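You operate a simulated robot arm through the tools that you are given. There is no shell and no other tool. Be economical: measure what you need, move in short steps, check, and stop when the job is done.

You run a simulated two-armed robot. Do the job below in one go: nothing can be reset, and whatever is moved stays where it is left.

Task
Pick up the paper cup from the street end of the left bench with one hand, pass it to the other hand and put it on the side table of the cart. Set down upright: paper cup.
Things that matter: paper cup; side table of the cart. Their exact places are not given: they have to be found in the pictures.

The check looks at the end state, three seconds after you hand in, the way a careful person would. Anything else that was tipped, shoved, dropped, spilled or broken makes it a failure.

Robot
Two 7-joint arms with two-finger parallel grippers on one trunk, on a base that drives. Base frame: it is fixed to the floor where the robot stands at the start and does not move with it; the origin is under the middle of the robot, x ahead of it, y to its left, z up; the surface under the hand at the start is at about z = 802. Lengths are in mm, angles in degrees, forces in N, time in s.
The left shoulder is at the start at [20, 170, 1153], the right one opposite. With the tool pointing down near the work surface each hand reaches from about 180 to 660 mm from the robot's upright axis, wherever it stands, measured 20 degrees to its own side. Places, roughly: paper cup (7x7x10 cm) [600, 0, 800]; side table of the cart [-1200, -2000, 1000]. Payload 3.8 kg a hand.
The tool frame of a hand sits at the grasp point between the pads (the TCP): z along the fingers, y along the line on which they close. The tips reach 30 mm beyond it. Largest opening 110 mm; finger width 20, thickness 10; the body of the gripper, 48 by 112 mm, starts 55 mm behind the TCP.
Orientation is that of the tool frame in the base frame, as [roll, pitch, yaw] about the fixed x, y, z axes, in that order (R = Rz(yaw) Ry(pitch) Rx(roll)). With the fingers straight down and closing along the base's y, the tool's x points along the base's -x, its y along +y and its z along -z.

Tools
- The arms move only by the tool jog_arm. It takes "left_series", "right_series" or both (then of equal length, played together; a hand with none holds still); each is a list of rows, each a list of 6 numbers: the shift along the tool's x, y, z in mm, then the turn, a rotation vector about the tool's x, y, z in degrees. In form: [[x, y, z, wx, wy, wz], ...]. A call has 1 to 10 rows; each row is the pose to reach, as a shift and turn from the pose commanded when the call began, along the tool's axes at that moment. "left_gripper" and "right_gripper" are, for a hand that has rows, the finger opening in mm, from 0 to 110, set as the call begins (left out, the last holds). A row lasts 0.2 s, in which the tool goes at most 50 mm and 8.6 degrees; a call with a longer step from one row to the next is refused whole, and so is a gripper value outside its range. A pose out of reach is approached as far as the arm can. The call stops where the force on the tool passes 40 N (or 10 N more than at its start, if that is more) or the arm is blocked; 0.2 s more then pass. The fingers move at their own pace (about 72 mm/s each) and stop on an object; they squeeze with about 42 N. The grip force told is the motor's: it shows also when the fingers shut on nothing. Time passes only in rows, and 0.2 s behind the last, so rows that repeat a pose let the fingers close. It gives the time, the measured TCP pose, the force on the tool (base axes), the opening and the grip force at its end, in the units of the frame above (readings bear some noise), with the torque about the TCP (base axes, N m) and any sound that the robot's microphone picked up.
- Cameras (640 x 400 px; columns grow to the right, rows downward): "scene" is now at [112.7, 1.7, 1316.8]; the picture's right is [-0.09, -1.00, 0.00], its down [-0.59, 0.05, -0.80] and it looks along [0.80, -0.07, -0.60] (base axes); focal length 256 px, centre (320, 200). "left" rides on the left gripper at [72, -17, -103] in its tool frame; the picture's right is [0.23, 0.97, 0.00], its down [-0.76, 0.18, -0.62] and it looks along [-0.61, 0.14, 0.78] (tool axes); focal length 222 px, centre (320, 200). "right" rides on the right gripper at [72, 17, -103] in its tool frame; the picture's right is [-0.23, 0.97, 0.00], its down [-0.76, -0.18, -0.62] and it looks along [-0.61, -0.14, 0.78] (tool axes); focal length 222 px, centre (320, 200).
- snapshot(camera): a new picture of that camera. No time passes.
- lift_body(by): slides the trunk up (or, below 0, down) by that many mm; the arms and the scene camera ride with it, the base frame stays. It gives what a move gives, with no picture.
- drive_base(legs): drives the robot by 1 to 6 legs, each [ahead, turn to the left] in mm and degrees, along the robot's own axes; the way and the turn of a leg run together, so that a leg with both is an arc; at most 1500 mm and 180 degrees a leg. The arms and the cameras ride along, it lands a little off, and it stops where it bumps. It gives what a move gives.
- pan_tilt(pan, tilt): turns the head with the scene camera to pan (to the left, within 80 degrees either way) and tilt (down, from -29 to 69), counted from straight ahead of the robot. It gives what a move gives.
- locate(camera, pixels): for up to 12 pixels [column, row] of the newest picture of that camera ("zoom" is the newest enlarged one), the place [x, y, z] in the base frame of the surface seen there, good to about 2 mm, but the place of the scene camera against the robot may be out by one fixed shift of up to 25 mm in any direction. No time passes.
- inspect(camera, box): a new picture of the part [left, top, right, bottom] of that camera's present view, enlarged. No time passes.
- hand_in(): hands the job in; it is judged then, once.

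Keep the steps short. Do not move on a guess: measure, check each grasp and each placing, and mend mistakes. In all there are 80 turns and 62 pictures (those below and enlarged ones count). Leave the grippers open and the arms clear of the work at the hand-in unless told otherwise, and finish with a single line.

The tools are called after "Request:" as name(argument=value, ...) on one line, values as JSON. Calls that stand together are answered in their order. jog_arm: Moves the arms, as the interface text tells. Its arguments: {"type":"object","properties":{"left_series":{"type":"array","items":{"type":"array","items":{"type":"number"}}},"left_gripper":{"type":"number"},"right_series":{"type":"array","items":{"type":"array","items":{"type":"number"}}},"right_gripper":{"type":"number"}},"required":[]} The other tools are called the same way: lift_body (by) slides the trunk up or down; drive_base (legs) drives the base; pan_tilt (pan, tilt) turns the head that bears the scene camera; snapshot (camera) takes a picture; locate (camera, pixels) gives the place of the surface under pixels of a picture; inspect (camera, box) takes an enlarged picture of a part of a camera's view; hand_in () hands the job in.

At the start:

```text
t: 0.0
left_eef_pos: [469.0, 182.3, 1108.3]
left_ee_rot: [180.0, 0.0, -180.0]
left_contact_force: [0.8, 1.0, -0.1]
left_moment: [-0.01, 0.02, 0.03]
left_width: 110.4
left_gripper_force: 0.0
right_eef_pos: [482.8, -230.1, 1037.8]
right_ee_rot: [180.0, 0.0, 179.9]
right_contact_force: [-0.2, -0.2, 0.0]
right_moment: [0.03, 0.01, 0.01]
right_width: 109.8
right_gripper_force: 0.0
trunk travel left (down, up): [-250.0, 320.0]
robot x, y, heading: [-2.0, -3.3, -0.1]
head pan, tilt: [-4.9, 36.6]
```

scene: 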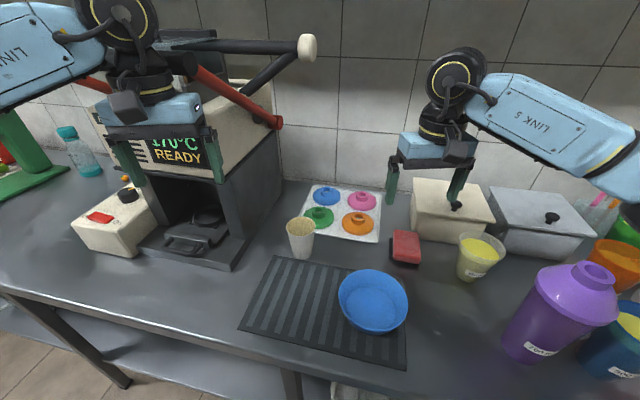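
right: 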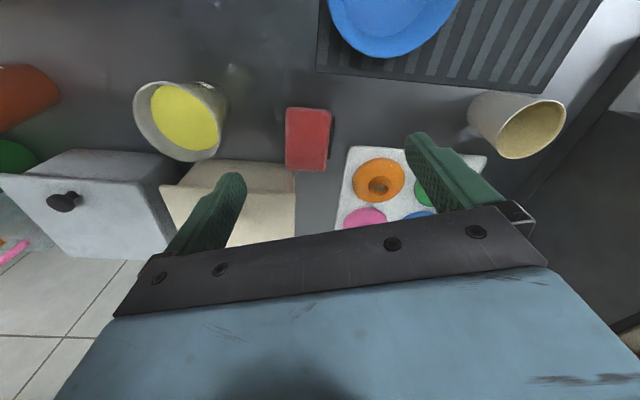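
left: 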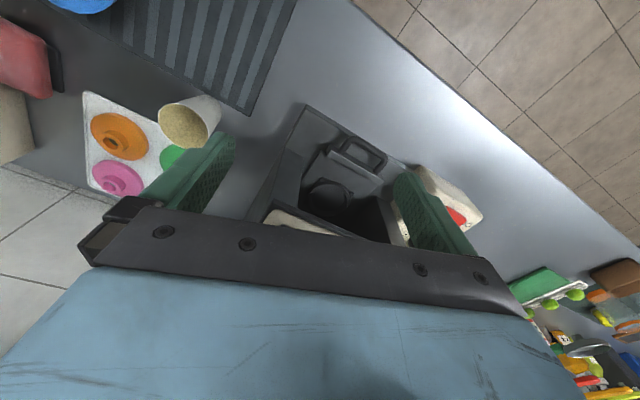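

I see a paper cup near scene pixel (300,237). I'll enlarge it and measure it.

Request:
inspect(camera="scene", box=[240, 180, 400, 280])

Request:
locate(camera="scene", pixels=[[300, 240], [300, 253], [289, 225], [314, 225], [301, 219], [301, 230], [320, 262], [270, 265], [370, 310], [250, 262], [340, 195], [408, 245]])

```text
4.00 times, centred on (320, 230) of scene
```

zoom: 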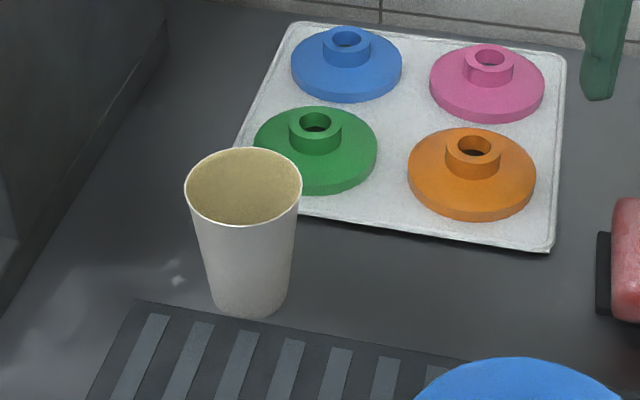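

```text
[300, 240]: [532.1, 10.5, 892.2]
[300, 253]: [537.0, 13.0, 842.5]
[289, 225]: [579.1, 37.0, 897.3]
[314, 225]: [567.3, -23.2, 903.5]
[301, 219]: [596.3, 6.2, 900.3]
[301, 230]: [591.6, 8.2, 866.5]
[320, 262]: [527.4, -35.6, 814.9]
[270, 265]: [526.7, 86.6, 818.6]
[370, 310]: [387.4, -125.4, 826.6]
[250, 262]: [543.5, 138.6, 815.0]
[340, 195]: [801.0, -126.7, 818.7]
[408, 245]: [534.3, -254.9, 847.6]
```

Scene heights read about 13 mm high (surface ~815 against 802). I'll cross-check the cup with the wrist cameras.

Request:
locate(camera="right", pixels=[[564, 108], [500, 140], [532, 105], [535, 156], [490, 115], [470, 110], [440, 110], [480, 92]])

Request:
locate(camera="left", pixels=[[160, 115], [205, 140], [190, 107], [180, 147], [210, 110], [219, 100], [240, 125]])

Request:
inspect(camera="left", box=[110, 70, 270, 170])

```text
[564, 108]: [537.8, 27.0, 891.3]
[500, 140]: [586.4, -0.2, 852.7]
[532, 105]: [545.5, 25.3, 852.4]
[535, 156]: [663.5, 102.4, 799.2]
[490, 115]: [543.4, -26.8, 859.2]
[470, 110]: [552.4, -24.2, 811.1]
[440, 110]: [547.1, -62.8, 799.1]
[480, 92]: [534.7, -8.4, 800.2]
```

```text
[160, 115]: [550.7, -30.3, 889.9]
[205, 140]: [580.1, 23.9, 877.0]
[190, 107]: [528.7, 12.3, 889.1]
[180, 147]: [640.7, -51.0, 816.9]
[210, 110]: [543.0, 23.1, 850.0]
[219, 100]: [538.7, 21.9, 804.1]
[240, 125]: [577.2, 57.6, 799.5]
```

```text
4.00 times, centred on (190, 120) of left
```

zoom: 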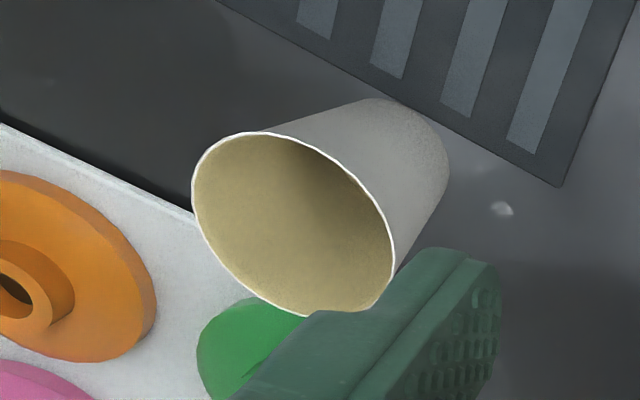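

Cup is empty, rim near z 890. I'll measure the rim and the base edges in the enlarged left view.

Request:
locate(camera="zoom", pixels=[[195, 185], [225, 140], [265, 134], [320, 150], [360, 180], [385, 215], [392, 250], [388, 285], [225, 270], [205, 235], [445, 190], [447, 165]])

Request:
pan_tilt(pan=-75, tilt=20)

Request:
snapshot(camera="scene")

```text
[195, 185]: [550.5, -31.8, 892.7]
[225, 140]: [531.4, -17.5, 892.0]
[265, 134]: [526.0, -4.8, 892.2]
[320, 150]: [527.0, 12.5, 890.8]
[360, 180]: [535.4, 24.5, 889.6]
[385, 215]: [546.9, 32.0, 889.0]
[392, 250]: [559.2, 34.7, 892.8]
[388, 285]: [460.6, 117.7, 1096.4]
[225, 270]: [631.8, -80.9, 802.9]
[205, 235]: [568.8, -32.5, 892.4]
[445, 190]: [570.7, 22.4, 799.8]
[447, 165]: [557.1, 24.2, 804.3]
```

```text
t: 1.4
left_eef_pos: [469.3, 183.0, 1108.7]
left_ee_rot: [180.0, 0.0, -180.0]
left_contact_force: [-0.3, 0.7, -0.3]
left_moment: [-0.04, 0.01, -0.02]
left_width: 110.0
left_gripper_force: 0.1
right_eef_pos: [482.3, -229.8, 1037.8]
right_ee_rot: [-180.0, 0.0, -180.0]
right_contact_force: [-0.2, -1.1, 0.1]
right_moment: [0.01, 0.01, -0.02]
right_width: 110.0
right_gripper_force: 0.1
trunk travel left (down, up): [-250.0, 320.0]
robot x, y, heading: [-2.9, -1.6, 0.3]
head pan, tilt: [-75.0, 20.0]
```

```text
56 pictures are left
```

scene: 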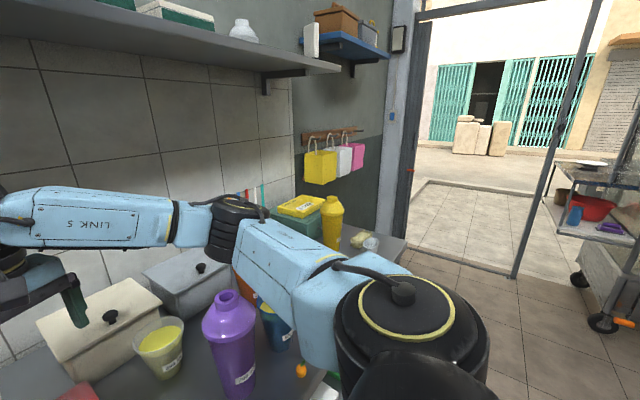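

Cup centre is about (559, 1), rim radius 34 at z 892, base near z 801. I'll check the bench's street end for other cups, and the cart, at right.

Request:
inspect(camera="scene", box=[240, 170, 420, 282])

Request:
inspect(camera="scene", box=[520, 130, 640, 205])

Request:
locate(camera="scene", pixels=[[600, 183], [575, 215], [556, 204], [610, 235], [590, 165], [590, 208], [605, 320], [545, 300], [620, 240], [390, 250]])

```text
3.56 times, centred on (330, 226) of scene
```

zoom: 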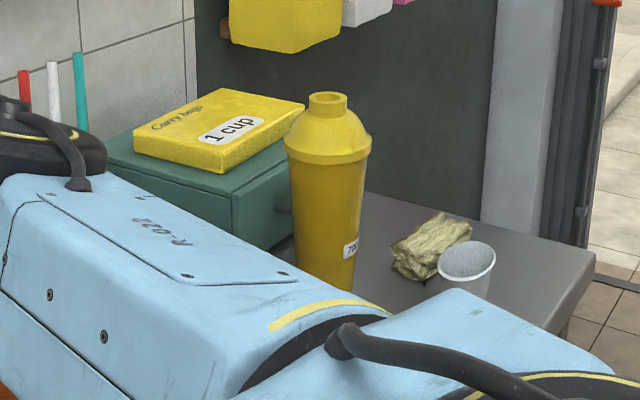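

```text
5.33 times, centred on (580, 168) of scene
```

zoom: 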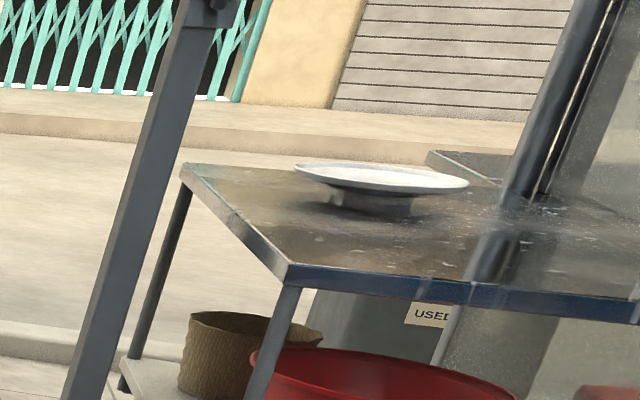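

```text
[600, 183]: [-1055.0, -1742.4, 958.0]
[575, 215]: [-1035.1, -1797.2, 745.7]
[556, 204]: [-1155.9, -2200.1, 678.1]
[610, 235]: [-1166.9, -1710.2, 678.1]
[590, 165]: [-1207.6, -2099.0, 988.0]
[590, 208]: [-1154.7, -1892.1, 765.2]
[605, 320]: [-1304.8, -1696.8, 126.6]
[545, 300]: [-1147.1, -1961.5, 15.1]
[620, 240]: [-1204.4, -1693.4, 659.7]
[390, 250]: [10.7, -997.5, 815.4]
```

There is a second, whitish cup at the street end of this bench (zoom ~(466,265)). I need to find out which one is meant: measure it, and look at the whole bench to the left.

Request:
inspect(camera="scene", box=[330, 215, 410, 265])

Request:
locate(camera="scene", pixels=[[363, 241], [371, 240], [379, 242], [371, 248], [371, 236], [376, 252], [358, 238], [385, 260], [405, 240]])

Request:
pan_tilt(pan=75, tilt=20)

Request:
snapshot(camera="scene")

```text
8.00 times, centred on (370, 240) of scene
```

zoom: 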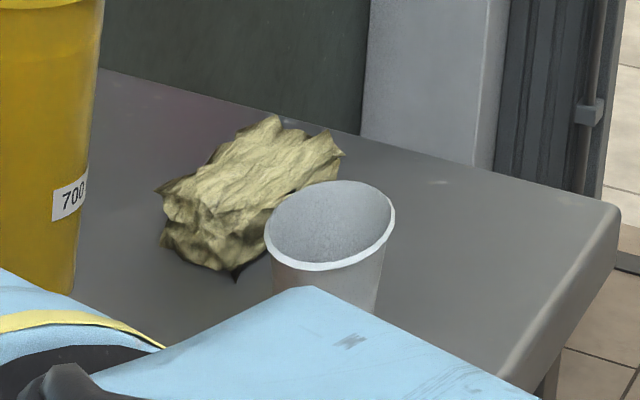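

```text
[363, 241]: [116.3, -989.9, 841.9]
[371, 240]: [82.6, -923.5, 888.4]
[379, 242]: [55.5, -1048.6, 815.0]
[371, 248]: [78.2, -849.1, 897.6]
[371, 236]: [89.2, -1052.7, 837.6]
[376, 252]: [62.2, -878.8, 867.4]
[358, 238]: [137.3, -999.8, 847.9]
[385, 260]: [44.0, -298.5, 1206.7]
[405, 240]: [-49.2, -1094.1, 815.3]
```

```text
t: 3.8
left_eef_pos: [467.9, 181.9, 1108.7]
left_ee_rot: [179.9, -0.1, -179.9]
left_contact_force: [-0.1, 0.2, 1.4]
left_moment: [0.02, 0.01, 0.02]
left_width: 110.1
left_gripper_force: 0.0
right_eef_pos: [481.6, -228.7, 1036.8]
right_ee_rot: [-180.0, 0.0, 180.0]
right_contact_force: [0.0, 0.7, 0.2]
right_moment: [0.0, -0.02, 0.01]
right_width: 110.0
right_gripper_force: 0.0
trunk travel left (down, up): [-250.0, 320.0]
robot x, y, heading: [2.2, -2.8, -0.1]
head pan, tilt: [75.0, 20.0]
```

```text
52 pictures are left
```

scene: 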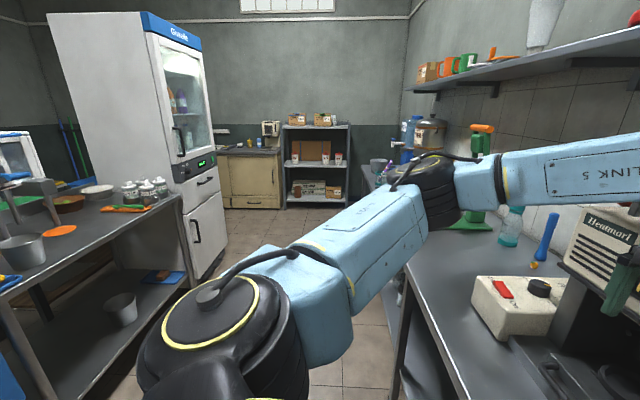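

There are two benches, so "left bench" must be settled. I'll measure the aisle and both benches in this picture.

Request:
locate(camera="scene", pixels=[[170, 205], [60, 265], [20, 285], [95, 350], [300, 215], [405, 280], [440, 360], [130, 60], [320, 150], [400, 165], [210, 140], [20, 190]])

Request:
inspect(camera="scene", box=[0, 120, 200, 320])

```text
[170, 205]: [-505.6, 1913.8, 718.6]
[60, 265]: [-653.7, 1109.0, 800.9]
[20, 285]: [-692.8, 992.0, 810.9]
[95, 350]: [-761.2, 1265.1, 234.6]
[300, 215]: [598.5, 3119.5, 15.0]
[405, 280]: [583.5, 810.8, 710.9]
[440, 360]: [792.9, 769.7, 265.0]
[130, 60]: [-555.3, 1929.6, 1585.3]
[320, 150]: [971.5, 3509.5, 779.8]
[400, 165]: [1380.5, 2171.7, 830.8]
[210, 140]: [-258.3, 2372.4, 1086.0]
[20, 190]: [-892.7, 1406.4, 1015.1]
```

```text
2.00 times, centred on (100, 220) of scene
```

zoom: 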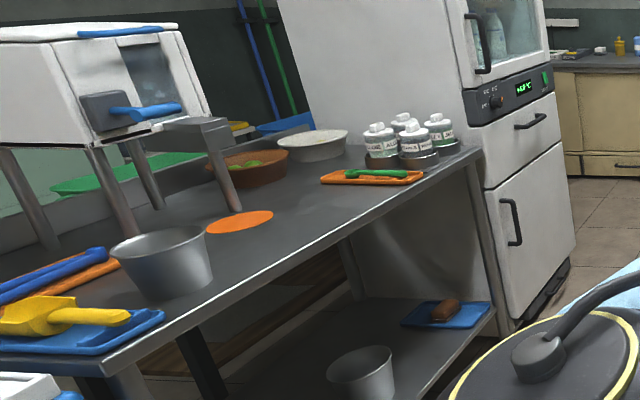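

The other bench is about 1.2 m across the aisle. I'll back off 250 mm into the aisle, turn right and survey its street end.

Request:
drive_base(legs=[[-250, 0], [0, -70]])

Request:
pan_tilt(pan=-60, tilt=20)

Request:
snapshot(camera="scene")

Request:
pan_tilt(pan=-10, tilt=20)

Request:
snapshot(camera="scene")

```text
t: 8.6
left_eef_pos: [82.1, -379.1, 1108.8]
left_ee_rot: [180.0, 0.0, 109.7]
left_contact_force: [0.6, -0.1, 0.6]
left_moment: [0.0, 0.0, 0.02]
left_width: 109.9
left_gripper_force: 0.1
right_eef_pos: [-302.1, -530.5, 1036.0]
right_ee_rot: [180.0, 0.0, 109.7]
right_contact_force: [-0.7, -0.6, -0.7]
right_moment: [-0.01, -0.01, 0.01]
right_width: 110.1
right_gripper_force: 0.1
trunk travel left (down, up): [-250.0, 320.0]
robot x, y, heading: [-245.5, 1.2, -70.3]
head pan, tilt: [75.0, 20.0]
```

```text
t: 10.8
left_eef_pos: [82.6, -379.5, 1108.7]
left_ee_rot: [180.0, 0.0, 109.9]
left_contact_force: [-0.6, -0.7, -0.5]
left_moment: [-0.01, 0.01, 0.0]
left_width: 110.1
left_gripper_force: 0.1
right_eef_pos: [-302.1, -530.7, 1036.4]
right_ee_rot: [180.0, -0.1, 109.7]
right_contact_force: [-1.2, -1.7, 0.6]
right_moment: [0.0, -0.02, 0.01]
right_width: 109.9
right_gripper_force: 0.1
trunk travel left (down, up): [-250.0, 320.0]
robot x, y, heading: [-249.1, 2.1, -70.2]
head pan, tilt: [-60.0, 20.0]
```

```text
50 pictures are left
```

scene: 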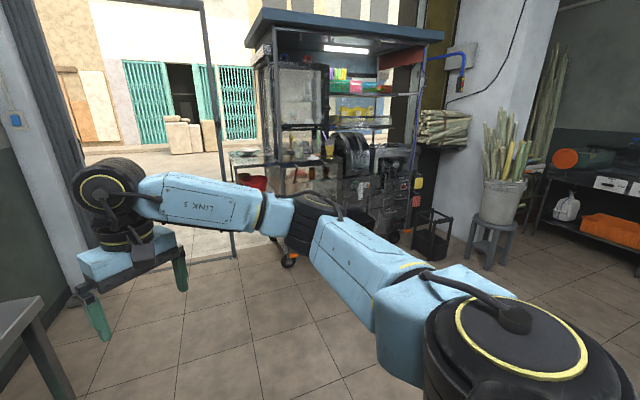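

```text
t: 12.0
left_eef_pos: [81.8, -380.0, 1107.8]
left_ee_rot: [180.0, 0.0, 109.8]
left_contact_force: [-0.8, -0.1, 0.1]
left_moment: [-0.01, -0.02, 0.0]
left_width: 109.9
left_gripper_force: 0.0
right_eef_pos: [-302.0, -530.5, 1037.9]
right_ee_rot: [-180.0, 0.0, 109.7]
right_contact_force: [0.8, 0.6, 0.5]
right_moment: [0.02, -0.03, 0.01]
right_width: 110.0
right_gripper_force: 0.0
trunk travel left (down, up): [-250.0, 320.0]
robot x, y, heading: [-246.9, -0.1, -70.1]
head pan, tilt: [-10.0, 20.0]
```

```text
49 pictures are left
```

scene: 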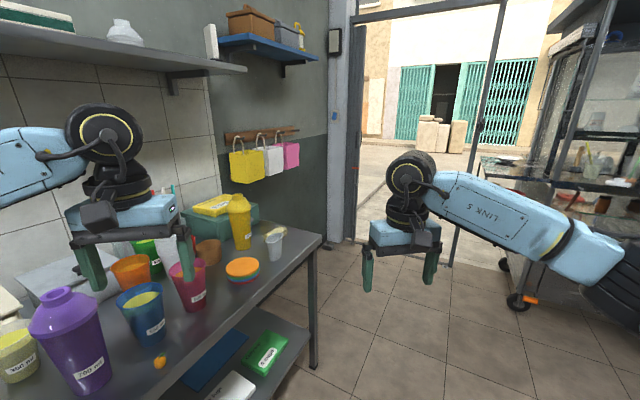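

The street is to the robot's front now; facing it, this bench is on the left, and a white cup stands at its street end (~(274,243)). I'll look closer and size it against "7x7x10".

Request:
inspect(camera="scene", box=[225, 210, 325, 272])

Request:
locate(camera="scene", pixels=[[266, 236], [284, 236], [275, 231], [274, 240], [274, 250], [274, 258], [280, 265], [318, 237], [270, 265], [195, 250], [230, 310], [300, 245]])

```text
6.40 times, centred on (275, 241) of scene
```

zoom: 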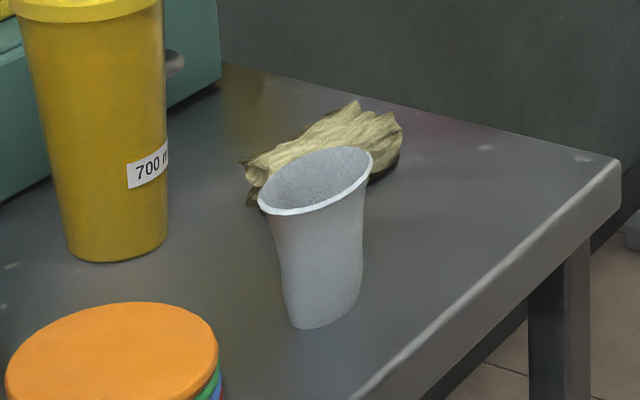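

```text
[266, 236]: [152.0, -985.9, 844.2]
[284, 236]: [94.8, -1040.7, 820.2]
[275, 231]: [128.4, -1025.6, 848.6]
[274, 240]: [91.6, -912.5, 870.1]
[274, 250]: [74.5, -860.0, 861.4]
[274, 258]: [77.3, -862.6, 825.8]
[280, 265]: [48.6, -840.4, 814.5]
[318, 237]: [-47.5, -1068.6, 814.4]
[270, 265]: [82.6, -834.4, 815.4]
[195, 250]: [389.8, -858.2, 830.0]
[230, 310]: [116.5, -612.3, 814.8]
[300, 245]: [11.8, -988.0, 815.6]
```

Request:
locate(camera="zoom", pixels=[[260, 203], [300, 212], [340, 198], [369, 165], [330, 150], [290, 165], [290, 310], [310, 327], [340, 318], [358, 290], [300, 270], [345, 250]])

Request:
drive_base(legs=[[350, 0]])

Request:
pan_tilt(pan=20, tilt=40)

Request:
snapshot(camera="scene")

```text
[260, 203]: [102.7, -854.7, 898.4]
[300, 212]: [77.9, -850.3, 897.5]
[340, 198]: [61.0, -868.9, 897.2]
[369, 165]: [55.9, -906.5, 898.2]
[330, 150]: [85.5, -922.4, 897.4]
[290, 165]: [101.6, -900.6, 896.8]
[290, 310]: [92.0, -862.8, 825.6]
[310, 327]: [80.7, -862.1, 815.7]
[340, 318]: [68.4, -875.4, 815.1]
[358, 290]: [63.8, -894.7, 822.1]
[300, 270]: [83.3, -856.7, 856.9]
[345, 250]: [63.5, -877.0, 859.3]
```

```text
t: 14.3
left_eef_pos: [204.6, -717.5, 1108.0]
left_ee_rot: [-179.9, 0.0, 109.8]
left_contact_force: [0.4, -0.2, 0.1]
left_moment: [0.05, -0.02, -0.05]
left_width: 110.2
left_gripper_force: 0.1
right_eef_pos: [-180.1, -871.3, 1036.7]
right_ee_rot: [-180.0, 0.1, 109.9]
right_contact_force: [-0.4, 0.2, -0.1]
right_moment: [0.02, -0.03, 0.0]
right_width: 110.1
right_gripper_force: 0.1
trunk travel left (down, up): [-250.0, 320.0]
robot x, y, heading: [-125.6, -337.7, -70.3]
head pan, tilt: [-10.0, 20.0]
```

```text
t: 15.2
left_eef_pos: [205.6, -717.1, 1109.5]
left_ee_rot: [180.0, 0.0, 109.9]
left_contact_force: [-0.2, -0.3, 0.8]
left_moment: [-0.01, 0.0, 0.0]
left_width: 110.1
left_gripper_force: 0.2
right_eef_pos: [-178.6, -868.4, 1037.8]
right_ee_rot: [179.9, -0.1, 109.8]
right_contact_force: [0.2, 0.3, -0.5]
right_moment: [0.0, 0.03, 0.01]
right_width: 109.9
right_gripper_force: 0.0
trunk travel left (down, up): [-250.0, 320.0]
robot x, y, heading: [-127.6, -337.3, -70.3]
head pan, tilt: [20.0, 40.0]
```

```text
47 pictures are left
```

scene: 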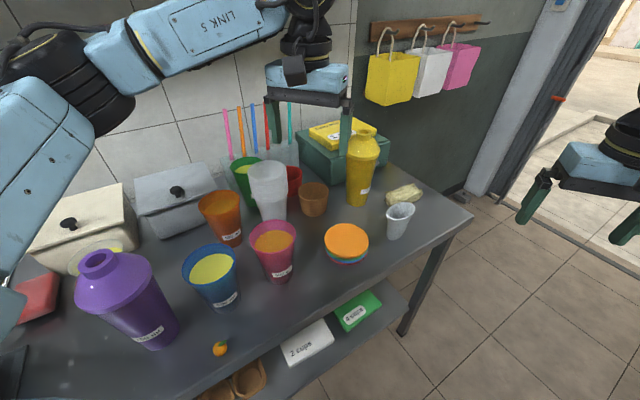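

Request:
inspect(camera="scene", box=[350, 165, 450, 265])

Request:
inspect(camera="scene", box=[180, 120, 480, 320])

Request:
locate(camera="scene", pixels=[[387, 210], [413, 208], [400, 204], [400, 214], [395, 237], [405, 235], [468, 215], [410, 330], [400, 310], [440, 190]])

```text
4.00 times, centred on (400, 215) of scene
```

zoom: 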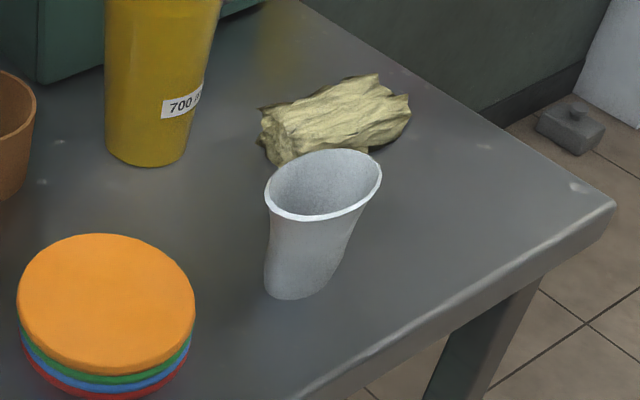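

```text
2.00 times, centred on (330, 220) of scene
```

zoom: 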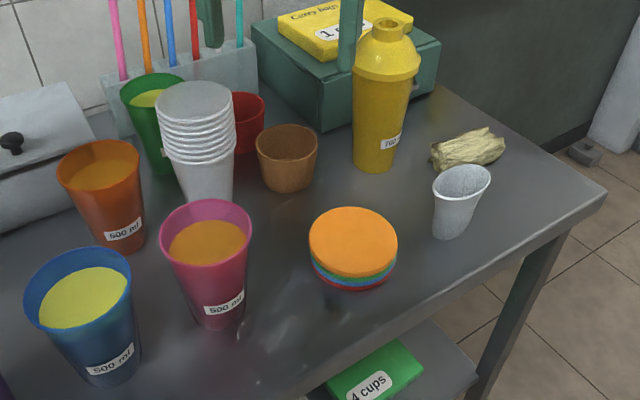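

```text
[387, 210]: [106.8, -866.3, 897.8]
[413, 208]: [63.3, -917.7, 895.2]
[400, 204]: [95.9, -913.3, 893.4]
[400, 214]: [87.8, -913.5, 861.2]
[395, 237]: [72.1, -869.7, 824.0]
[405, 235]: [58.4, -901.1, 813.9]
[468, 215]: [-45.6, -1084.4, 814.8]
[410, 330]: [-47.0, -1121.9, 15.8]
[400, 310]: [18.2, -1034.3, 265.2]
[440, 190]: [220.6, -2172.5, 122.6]
```

The white street-corner cup is crushed/oval, ~83 mm high; the clean cream cup (92 mm high, at (559,1)) fits the given rough place and size. Before deciding, I'll go back and look at the whole bench's length and seams.

Request:
drive_base(legs=[[-350, 0], [0, 70]])

Request:
pan_tilt(pan=50, tilt=25)

Request:
snapshot(camera="scene")

```text
t: 20.6
left_eef_pos: [220.6, 176.6, 1108.5]
left_ee_rot: [179.9, 0.0, -178.8]
left_contact_force: [-0.4, 0.0, -0.4]
left_moment: [0.01, 0.01, -0.02]
left_width: 109.8
left_gripper_force: 0.1
right_eef_pos: [243.4, -235.9, 1037.1]
right_ee_rot: [180.0, 0.1, -179.0]
right_contact_force: [-0.2, 0.6, 0.9]
right_moment: [0.02, 0.01, 0.01]
right_width: 110.0
right_gripper_force: 0.1
trunk travel left (down, up): [-250.0, 320.0]
robot x, y, heading: [-240.7, -18.2, 1.0]
head pan, tilt: [20.0, 40.0]
```

```text
t: 21.5
left_eef_pos: [223.2, 176.0, 1108.0]
left_ee_rot: [-179.9, 0.0, -178.8]
left_contact_force: [-0.2, 0.4, 0.6]
left_moment: [0.02, 0.0, -0.01]
left_width: 110.2
left_gripper_force: 0.0
right_eef_pos: [242.7, -236.9, 1037.6]
right_ee_rot: [-180.0, 0.0, -178.9]
right_contact_force: [-0.4, 0.1, 0.8]
right_moment: [-0.01, -0.02, 0.02]
right_width: 110.0
right_gripper_force: 0.1
trunk travel left (down, up): [-250.0, 320.0]
robot x, y, heading: [-245.6, -13.6, 1.2]
head pan, tilt: [50.0, 25.0]
```

```text
44 pictures are left
```

scene: 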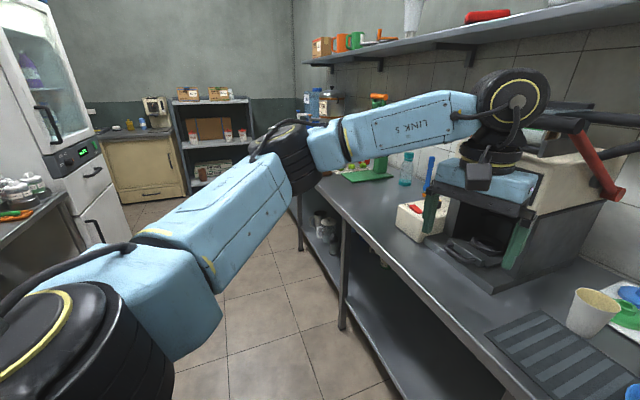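

Request:
locate(camera="scene", pixels=[[342, 320], [300, 240], [334, 205], [345, 215], [375, 250], [435, 310], [500, 370], [320, 187], [595, 335], [405, 163]])

Request:
inspect(camera="scene", box=[280, 80, 440, 340])

```text
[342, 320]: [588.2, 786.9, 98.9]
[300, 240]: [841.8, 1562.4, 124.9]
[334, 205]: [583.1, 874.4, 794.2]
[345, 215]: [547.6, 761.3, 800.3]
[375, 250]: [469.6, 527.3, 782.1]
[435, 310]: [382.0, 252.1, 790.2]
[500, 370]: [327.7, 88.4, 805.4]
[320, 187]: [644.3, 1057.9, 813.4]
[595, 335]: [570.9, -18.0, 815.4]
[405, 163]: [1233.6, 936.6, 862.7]
```

```text
1.54 times, centred on (360, 210) of scene
```

zoom: 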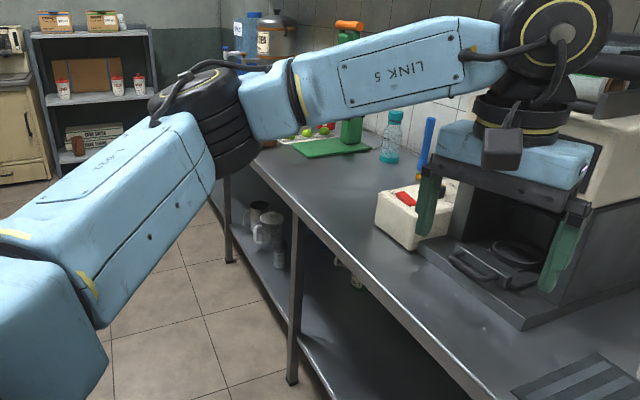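

The bench is one 2.8 m piece. The round cream cup on the street side of the waffle machine matches the given place and the 7x7x10 size; the corner cup is an oval crushed one about 83 mm high. I take the cream cup. Driving back to the bench, then looking again.

Request:
drive_base(legs=[[245, 0]])

Request:
snapshot(camera="left")

```text
t: 23.3
left_eef_pos: [467.0, 177.4, 1107.2]
left_ee_rot: [-180.0, 0.0, -179.3]
left_contact_force: [0.3, 0.1, 0.2]
left_moment: [0.0, 0.04, -0.04]
left_width: 109.9
left_gripper_force: 0.1
right_eef_pos: [483.8, -236.4, 1037.9]
right_ee_rot: [180.0, 0.0, -179.4]
right_contact_force: [0.0, -0.2, 0.1]
right_moment: [-0.01, 0.01, -0.01]
right_width: 109.8
right_gripper_force: 0.0
trunk travel left (down, up): [-250.0, 320.0]
robot x, y, heading: [-0.8, -10.0, 0.8]
head pan, tilt: [50.0, 25.0]
```

```text
42 pictures are left
```

left: 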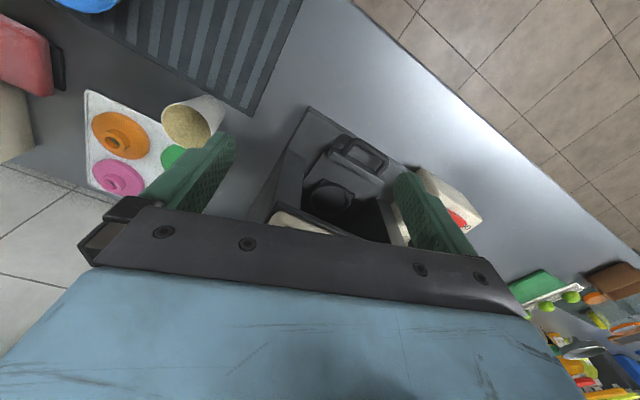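

Cup still at the same place. Moving the left hand above it at z≈1000 with a 45° turn about the tool axis (camera going to the outer side), in small steps.

Request:
jog_arm(left_series=[[-15, -29, 10, 0, 0, 7.5], [-30, -58, 25, 0, 0, 15], [-46, -88, 45, 0, 0, 22.5], [-61, -117, 65, 0, 0, 30], [-77, -147, 85, 0, 0, 37.5], [-92, -177, 105, 0, 0, 45]], left_gripper=110)

Request:
snapshot(camera="left")

```text
t: 23.7
left_eef_pos: [471.2, 168.2, 1106.8]
left_ee_rot: [179.7, 0.0, 177.7]
left_contact_force: [-13.1, 6.8, -1.2]
left_moment: [-0.97, -1.69, 0.05]
left_width: 110.0
left_gripper_force: 0.1
right_eef_pos: [483.8, -235.0, 1037.7]
right_ee_rot: [180.0, 0.0, -179.2]
right_contact_force: [-0.2, 0.3, 0.0]
right_moment: [0.01, 0.01, 0.0]
right_width: 110.0
right_gripper_force: 0.1
trunk travel left (down, up): [-250.0, 320.0]
robot x, y, heading: [1.7, -10.0, 0.7]
head pan, tilt: [50.0, 25.0]
stopped in row 1 (left hand): the force on the tool passed its limit at 95 N (the readings are from after the stop); the commanded pose is now the measured one
```

```text
41 pictures are left
```

left: 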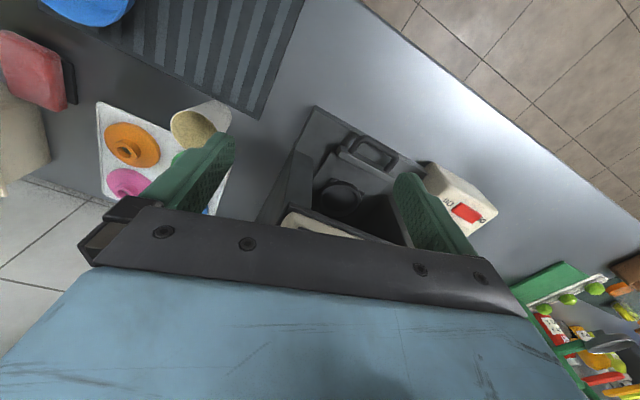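

The hand touched the waffle machine ahead of it (force along -x). I'll back off toward the robot and up, then look with the scene camera.

Request:
jog_arm(left_series=[[20, 0, 0, 0, 0, 0], [50, 0, -10, 0, 0, 0], [90, 0, -30, 0, 0, 0]])

Request:
pan_tilt(pan=15, tilt=30)

Request:
snapshot(camera="scene")

```text
t: 24.5
left_eef_pos: [382.2, 170.4, 1137.8]
left_ee_rot: [179.8, -0.1, 177.7]
left_contact_force: [0.2, -0.2, 0.6]
left_moment: [0.01, 0.01, -0.02]
left_width: 109.8
left_gripper_force: 0.0
right_eef_pos: [484.1, -236.1, 1038.0]
right_ee_rot: [179.9, 0.1, -179.3]
right_contact_force: [0.0, -0.5, -0.2]
right_moment: [0.02, -0.01, 0.0]
right_width: 110.1
right_gripper_force: 0.1
trunk travel left (down, up): [-250.0, 320.0]
robot x, y, heading: [0.4, -11.3, 0.7]
head pan, tilt: [50.0, 25.0]
```

```text
t: 25.5
left_eef_pos: [384.1, 169.0, 1135.6]
left_ee_rot: [179.8, -0.1, 177.6]
left_contact_force: [1.0, 0.2, 0.5]
left_moment: [0.0, -0.02, 0.01]
left_width: 110.1
left_gripper_force: 0.0
right_eef_pos: [483.0, -235.6, 1037.4]
right_ee_rot: [-179.9, -0.1, -179.2]
right_contact_force: [-0.5, -0.3, 0.5]
right_moment: [-0.01, -0.02, 0.04]
right_width: 109.9
right_gripper_force: 0.0
trunk travel left (down, up): [-250.0, 320.0]
robot x, y, heading: [-0.8, -12.9, 0.9]
head pan, tilt: [15.0, 30.0]
```

```text
40 pictures are left
```

scene: 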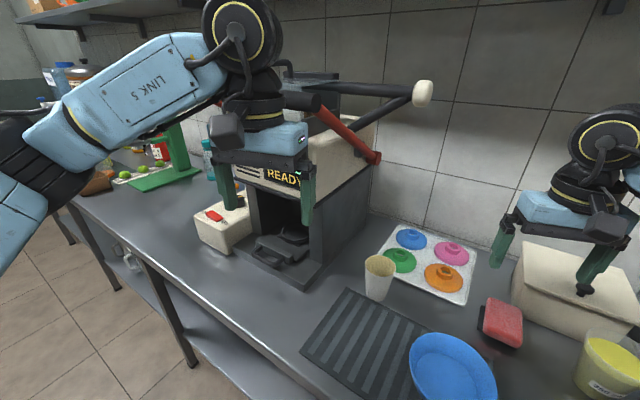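

The machine stands as before. Its levers reach out toward the cup; I'll measure them.

Request:
locate(camera="scene", pixels=[[422, 92], [380, 88], [375, 158], [340, 130], [395, 105], [320, 270], [372, 170], [310, 200], [270, 175], [378, 262]])

```text
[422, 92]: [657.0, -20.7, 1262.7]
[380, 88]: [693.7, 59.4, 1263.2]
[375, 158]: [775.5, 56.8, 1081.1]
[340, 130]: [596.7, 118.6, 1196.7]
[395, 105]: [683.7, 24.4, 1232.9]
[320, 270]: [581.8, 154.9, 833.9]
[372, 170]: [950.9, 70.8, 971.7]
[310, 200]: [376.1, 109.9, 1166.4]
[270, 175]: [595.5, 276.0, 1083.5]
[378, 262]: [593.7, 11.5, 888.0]
```

The lever's ball is at (650,-30,1255), so the picking hand must come in low. I'll use the right hand for picking: move left hand aside, bring right hand to (430,0,1038), turned -45°.

Request:
jog_arm(right_series=[[9, 39, 0, 0, 0, -7.5], [18, 78, 0, 0, 0, -15], [27, 117, 0, 0, 0, -22.5], [36, 156, 0, 0, 0, -30], [45, 195, 0, 0, 0, -37.5], [54, 234, 0, 0, 0, -45]], left_series=[[0, 30, 0, 0, 0, 0], [10, 60, 0, 0, 0, 0], [20, 90, 0, 0, 0, 0], [20, 100, 0, 0, 0, 0], [20, 100, 0, 0, 0, 0], [20, 100, 0, 0, 0, 0]], right_gripper=110)

Request:
snapshot(camera="right")

```text
t: 26.9
left_eef_pos: [368.4, 272.5, 1136.3]
left_ee_rot: [179.9, -0.1, 177.6]
left_contact_force: [-1.4, 0.4, 0.5]
left_moment: [0.03, 0.02, -0.01]
left_width: 109.7
left_gripper_force: 0.0
right_eef_pos: [426.9, -1.6, 1037.0]
right_ee_rot: [180.0, -0.1, -134.2]
right_contact_force: [-1.0, 0.1, -0.1]
right_moment: [-0.01, 0.01, -0.03]
right_width: 110.2
right_gripper_force: 0.0
trunk travel left (down, up): [-250.0, 320.0]
robot x, y, heading: [0.9, -10.6, 0.9]
head pan, tilt: [15.0, 30.0]
```

```text
39 pictures are left
```

right: 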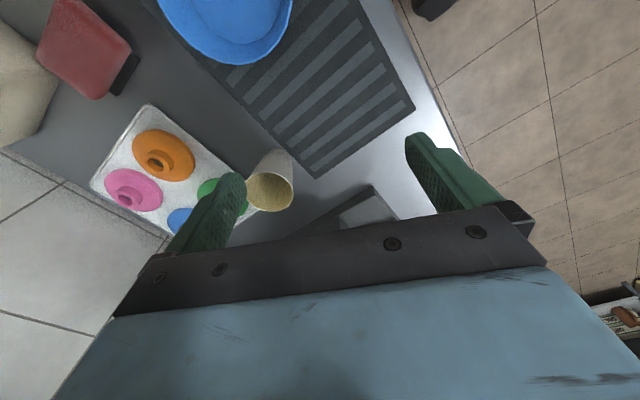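

Right hand in place. Measuring the cup rim in this view.

Request:
locate(camera="right", pixels=[[291, 180], [292, 195], [285, 205], [262, 173], [275, 172], [275, 209], [253, 178], [282, 165], [330, 200]])

Request:
inspect(camera="right", box=[220, 130, 340, 230])

```text
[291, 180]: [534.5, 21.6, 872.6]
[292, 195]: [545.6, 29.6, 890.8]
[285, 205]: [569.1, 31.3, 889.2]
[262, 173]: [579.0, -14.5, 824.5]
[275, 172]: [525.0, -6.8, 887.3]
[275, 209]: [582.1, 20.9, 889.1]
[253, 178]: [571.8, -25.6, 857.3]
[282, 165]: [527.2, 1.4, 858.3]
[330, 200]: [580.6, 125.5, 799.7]
```

```text
4.00 times, centred on (280, 180) of right
```

zoom: 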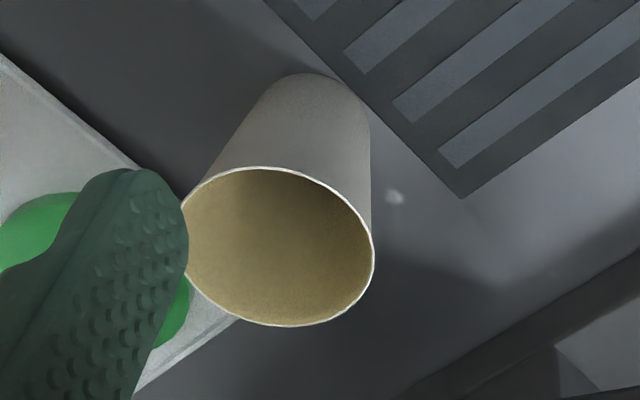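

Rim centre about (557, 0), z 890. Lowering to z 935 over the mat, then moving forward over the cup.

Request:
jog_arm(right_series=[[0, 0, 34, 0, 0, 0], [0, 0, 68, 0, 0, 0], [0, 0, 102, 0, 0, 0], [-31, -31, 102, 0, 0, 0], [-62, -62, 102, 0, 0, 0], [-92, -92, 102, 0, 0, 0], [-92, -92, 102, 0, 0, 0]])

Request:
snapshot(camera="right")

Request:
snapshot(camera="scene")

```text
t: 28.5
left_eef_pos: [369.0, 271.4, 1136.8]
left_ee_rot: [179.9, -0.2, 177.6]
left_contact_force: [0.6, 0.0, -0.4]
left_moment: [-0.01, 0.03, 0.04]
left_width: 109.9
left_gripper_force: 0.2
right_eef_pos: [546.5, -1.0, 933.6]
right_ee_rot: [180.0, 0.1, -134.2]
right_contact_force: [0.3, -0.6, -0.1]
right_moment: [0.03, 0.01, 0.01]
right_width: 110.0
right_gripper_force: 0.0
right hand out of reach, approached as far as the arm can: row 6, 7
trunk travel left (down, up): [-250.0, 320.0]
robot x, y, heading: [-3.1, -13.3, 0.7]
head pan, tilt: [15.0, 30.0]
```

```text
37 pictures are left
```

right: 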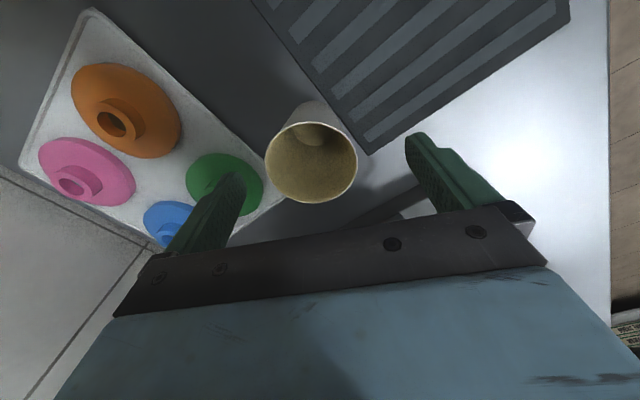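

```text
36 pictures are left
```

scene: 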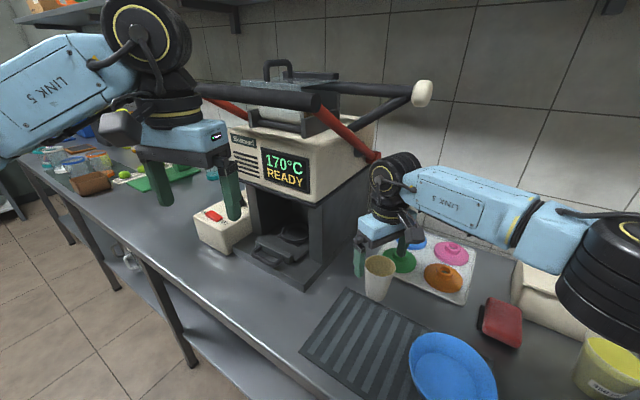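

The right arm is at its reach limit (546 of 557). I'll creep the base forward 20 mm; fingertips are 14 mm above the rim.

Request:
drive_base(legs=[[25, 0]])

```text
t: 29.3
left_eef_pos: [393.7, 272.6, 1135.7]
left_ee_rot: [179.8, -0.1, 177.6]
left_contact_force: [0.6, 0.8, -0.3]
left_moment: [0.03, 0.05, -0.01]
left_width: 110.2
left_gripper_force: 0.0
right_eef_pos: [571.5, -0.1, 933.5]
right_ee_rot: [179.9, 0.0, -134.3]
right_contact_force: [0.5, -0.1, -0.7]
right_moment: [-0.01, 0.06, 0.01]
right_width: 109.9
right_gripper_force: 0.0
trunk travel left (down, up): [-250.0, 320.0]
robot x, y, heading: [25.0, -10.2, 0.9]
head pan, tilt: [15.0, 30.0]
```

Now at x 571; shift back ~14 mm in x (tool +10,+10) at the same height and check.

Request:
jog_arm(right_series=[[10, 10.4, 0, 0, 0, 0], [10, 10.4, 0, 0, 0, 0]])

Request:
snapshot(camera="right")

```text
t: 29.9
left_eef_pos: [392.7, 272.5, 1134.8]
left_ee_rot: [179.7, -0.2, 177.6]
left_contact_force: [-0.1, 0.6, 0.5]
left_moment: [0.03, 0.01, 0.0]
left_width: 109.7
left_gripper_force: 0.3
right_eef_pos: [555.4, -1.3, 934.5]
right_ee_rot: [180.0, 0.0, -134.3]
right_contact_force: [-0.2, 0.2, 0.6]
right_moment: [0.01, -0.04, -0.01]
right_width: 110.1
right_gripper_force: 0.1
trunk travel left (down, up): [-250.0, 320.0]
robot x, y, heading: [22.2, -9.6, 0.8]
head pan, tilt: [15.0, 30.0]
```

```text
35 pictures are left
```

right: 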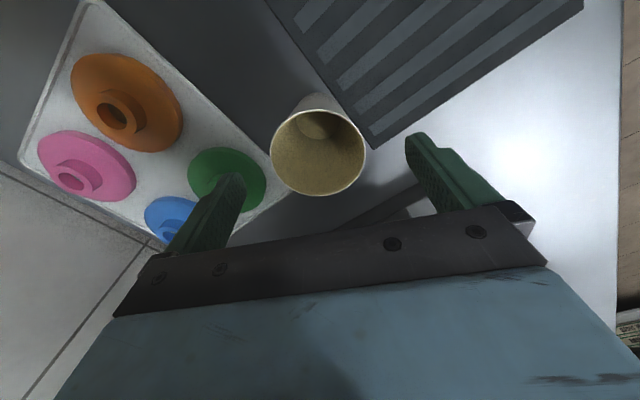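

Request:
locate(camera="right", pixels=[[272, 155], [364, 158], [298, 114], [345, 118], [318, 194], [290, 186], [350, 185], [238, 185], [411, 140]])

```text
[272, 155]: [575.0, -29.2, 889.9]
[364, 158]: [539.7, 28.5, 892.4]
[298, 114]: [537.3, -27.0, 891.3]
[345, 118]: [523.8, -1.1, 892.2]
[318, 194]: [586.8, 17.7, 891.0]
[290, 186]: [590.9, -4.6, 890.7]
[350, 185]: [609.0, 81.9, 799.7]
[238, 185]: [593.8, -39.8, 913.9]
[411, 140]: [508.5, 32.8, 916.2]
```

Rim centre (557,-1) matches the TCP. Lowering 48 mm to just below the rim, fingers open.

Request:
jog_arm(right_series=[[-1, -1, 20, 0, 0, 0], [-1, -1, 36, 0, 0, 0], [-1, -1, 50, 0, 0, 0], [-1, -1, 50, 0, 0, 0]])

Request:
jog_arm(right_series=[[0, 0, 0, 0, 0, 0], [0, 0, 0, 0, 0, 0], [0, 0, 0, 0, 0, 0], [0, 0, 0, 0, 0, 0]], right_gripper=60)

Request:
snapshot(camera="right")

```text
t: 30.9
left_eef_pos: [393.6, 272.4, 1136.0]
left_ee_rot: [179.8, -0.2, 177.6]
left_contact_force: [-0.8, 0.2, 0.1]
left_moment: [-0.01, -0.01, 0.01]
left_width: 109.9
left_gripper_force: 0.0
right_eef_pos: [559.5, -0.2, 883.8]
right_ee_rot: [-180.0, 0.0, -134.3]
right_contact_force: [-0.3, 0.4, 0.0]
right_moment: [-0.02, 0.01, 0.0]
right_width: 110.2
right_gripper_force: 0.1
trunk travel left (down, up): [-250.0, 320.0]
robot x, y, heading: [25.7, -11.8, 0.7]
head pan, tilt: [15.0, 30.0]
```

```text
t: 31.9
left_eef_pos: [393.0, 271.8, 1136.3]
left_ee_rot: [179.9, -0.1, 177.6]
left_contact_force: [-0.1, 0.2, -0.5]
left_moment: [0.04, 0.01, -0.01]
left_width: 109.8
left_gripper_force: 0.0
right_eef_pos: [558.8, -0.5, 884.1]
right_ee_rot: [180.0, -0.1, -134.3]
right_contact_force: [-0.3, -0.7, 0.5]
right_moment: [0.01, 0.01, -0.02]
right_width: 65.3
right_gripper_force: 42.1
trunk travel left (down, up): [-250.0, 320.0]
robot x, y, heading: [22.3, -8.4, 0.9]
head pan, tilt: [15.0, 30.0]
```

```text
34 pictures are left
```

right: 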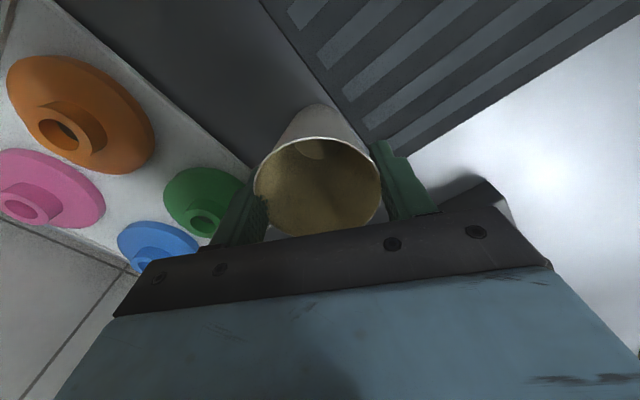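

Gripped: opening 65.3, force 42 N. Lifting 50 mm, then straight back away from the lever.

Request:
jog_arm(right_series=[[0, 0, -25, 0, 0, 0], [0, 0, -50, 0, 0, 0], [30, 31, -60, 0, 0, 0], [60, 62, -80, 0, 0, 0], [91, 93, -110, 0, 0, 0], [91, 93, -150, 0, 0, 0], [91, 93, -150, 0, 0, 0]])

Request:
snapshot(camera="scene")

```text
refused: row 5 steps farther than a row can; nothing moved
```

```text
33 pictures are left
```

scene: 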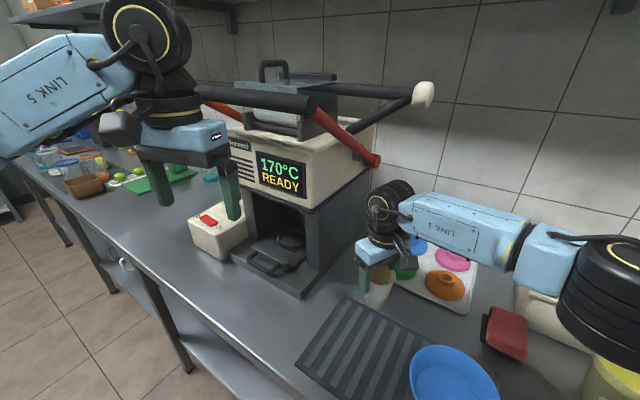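

One row was too long; same path with smaller steps.

Request:
jog_arm(right_series=[[0, 0, -25, 0, 0, 0], [0, 0, -50, 0, 0, 0], [23, 23, -60, 0, 0, 0], [46, 46, -75, 0, 0, 0], [69, 70, -90, 0, 0, 0], [91, 93, -110, 0, 0, 0], [91, 93, -145, 0, 0, 0], [91, 93, -145, 0, 0, 0]])

Request:
snapshot(camera="scene")

```text
t: 33.7
left_eef_pos: [392.5, 270.7, 1136.0]
left_ee_rot: [179.9, 0.0, 177.6]
left_contact_force: [1.0, 0.9, -0.1]
left_moment: [0.0, 0.01, 0.02]
left_width: 109.9
left_gripper_force: 0.1
right_eef_pos: [428.5, 0.4, 1030.2]
right_ee_rot: [179.9, 0.0, -134.3]
right_contact_force: [0.4, 0.6, -0.5]
right_moment: [0.01, 0.01, -0.01]
right_width: 65.0
right_gripper_force: 42.2
trunk travel left (down, up): [-250.0, 320.0]
robot x, y, heading: [23.4, -12.3, 0.8]
head pan, tilt: [15.0, 30.0]
```

```text
32 pictures are left
```

scene: 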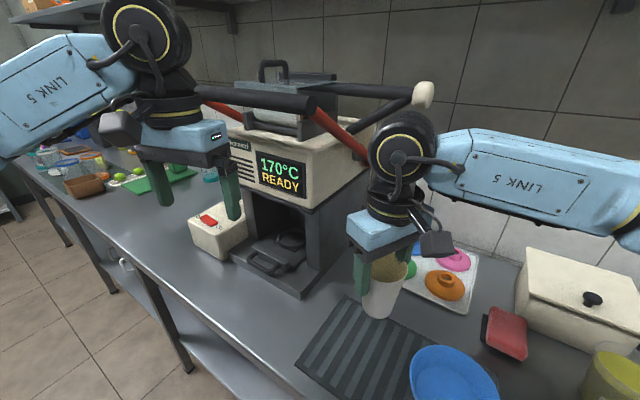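

Cup is held securely and upright. Backing into the aisle before passing it.

Request:
drive_base(legs=[[-290, 0]])

Request:
jog_arm(right_series=[[-7, -10, 0, 0, 0, 7.5], [-14, -20, 0, 0, 0, 15], [-21, -30, 0, 0, 0, 22.5], [-28, -40, 0, 0, 0, 30], [-35, -50, 0, 0, 0, 37.5], [-40, -57, 0, 0, 0, 45], [-40, -57, 0, 0, 0, 45]], left_series=[[-5, 0, 0, 0, -8, 0], [-10, 0, 0, 0, -16, 0], [-15, 0, 0, 0, -24, 0], [-20, 0, 0, 0, -32, 0], [-25, 0, 0, 0, -40, 0], [-30, 0, 0, 0, -48, 0], [-30, 0, 0, 0, -54, 0]])

Request:
snapshot(camera="scene")

```text
t: 35.7
left_eef_pos: [101.9, 267.9, 1135.2]
left_ee_rot: [179.7, 0.0, 177.6]
left_contact_force: [-0.8, -0.9, -0.3]
left_moment: [-0.02, -0.04, 0.02]
left_width: 109.9
left_gripper_force: 0.1
right_eef_pos: [135.9, -4.8, 1029.1]
right_ee_rot: [180.0, -0.1, -134.3]
right_contact_force: [-0.1, 0.2, -0.1]
right_moment: [-0.02, -0.01, 0.0]
right_width: 64.8
right_gripper_force: 42.3
trunk travel left (down, up): [-250.0, 320.0]
robot x, y, heading: [-267.7, -14.3, 0.5]
head pan, tilt: [15.0, 30.0]
```

```text
t: 37.3
left_eef_pos: [132.0, 267.3, 1135.9]
left_ee_rot: [179.7, 54.1, 177.4]
left_contact_force: [0.3, -0.6, 0.3]
left_moment: [0.0, 0.02, 0.01]
left_width: 110.1
left_gripper_force: 0.1
right_eef_pos: [204.5, -17.3, 1029.7]
right_ee_rot: [180.0, -0.1, -179.4]
right_contact_force: [-0.7, -0.2, -0.3]
right_moment: [-0.03, -0.01, -0.01]
right_width: 64.9
right_gripper_force: 42.1
trunk travel left (down, up): [-250.0, 320.0]
robot x, y, heading: [-265.3, -13.7, 0.7]
head pan, tilt: [15.0, 30.0]
```

```text
31 pictures are left
```

scene: 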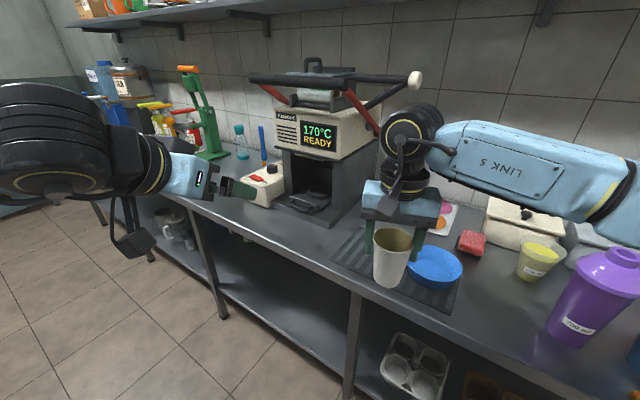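

Both hands are oriented. Measuring the hanging cup (rim ~(393,235), bottom ~(390,287)) before approaching with the left hand.

Request:
inspect(camera="scene", box=[330, 200, 450, 300])

Request:
locate(camera="scene", pixels=[[376, 240], [410, 240], [393, 248], [392, 265], [390, 283], [380, 275], [403, 275]])

```text
4.00 times, centred on (390, 250) of scene
```

zoom: 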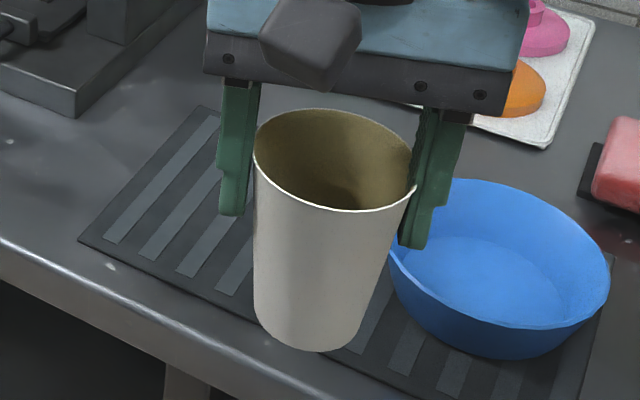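

```text
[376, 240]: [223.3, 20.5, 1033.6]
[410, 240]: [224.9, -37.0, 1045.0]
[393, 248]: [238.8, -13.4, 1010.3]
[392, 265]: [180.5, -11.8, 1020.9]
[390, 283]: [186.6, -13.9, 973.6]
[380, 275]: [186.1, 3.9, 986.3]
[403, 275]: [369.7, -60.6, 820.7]
```

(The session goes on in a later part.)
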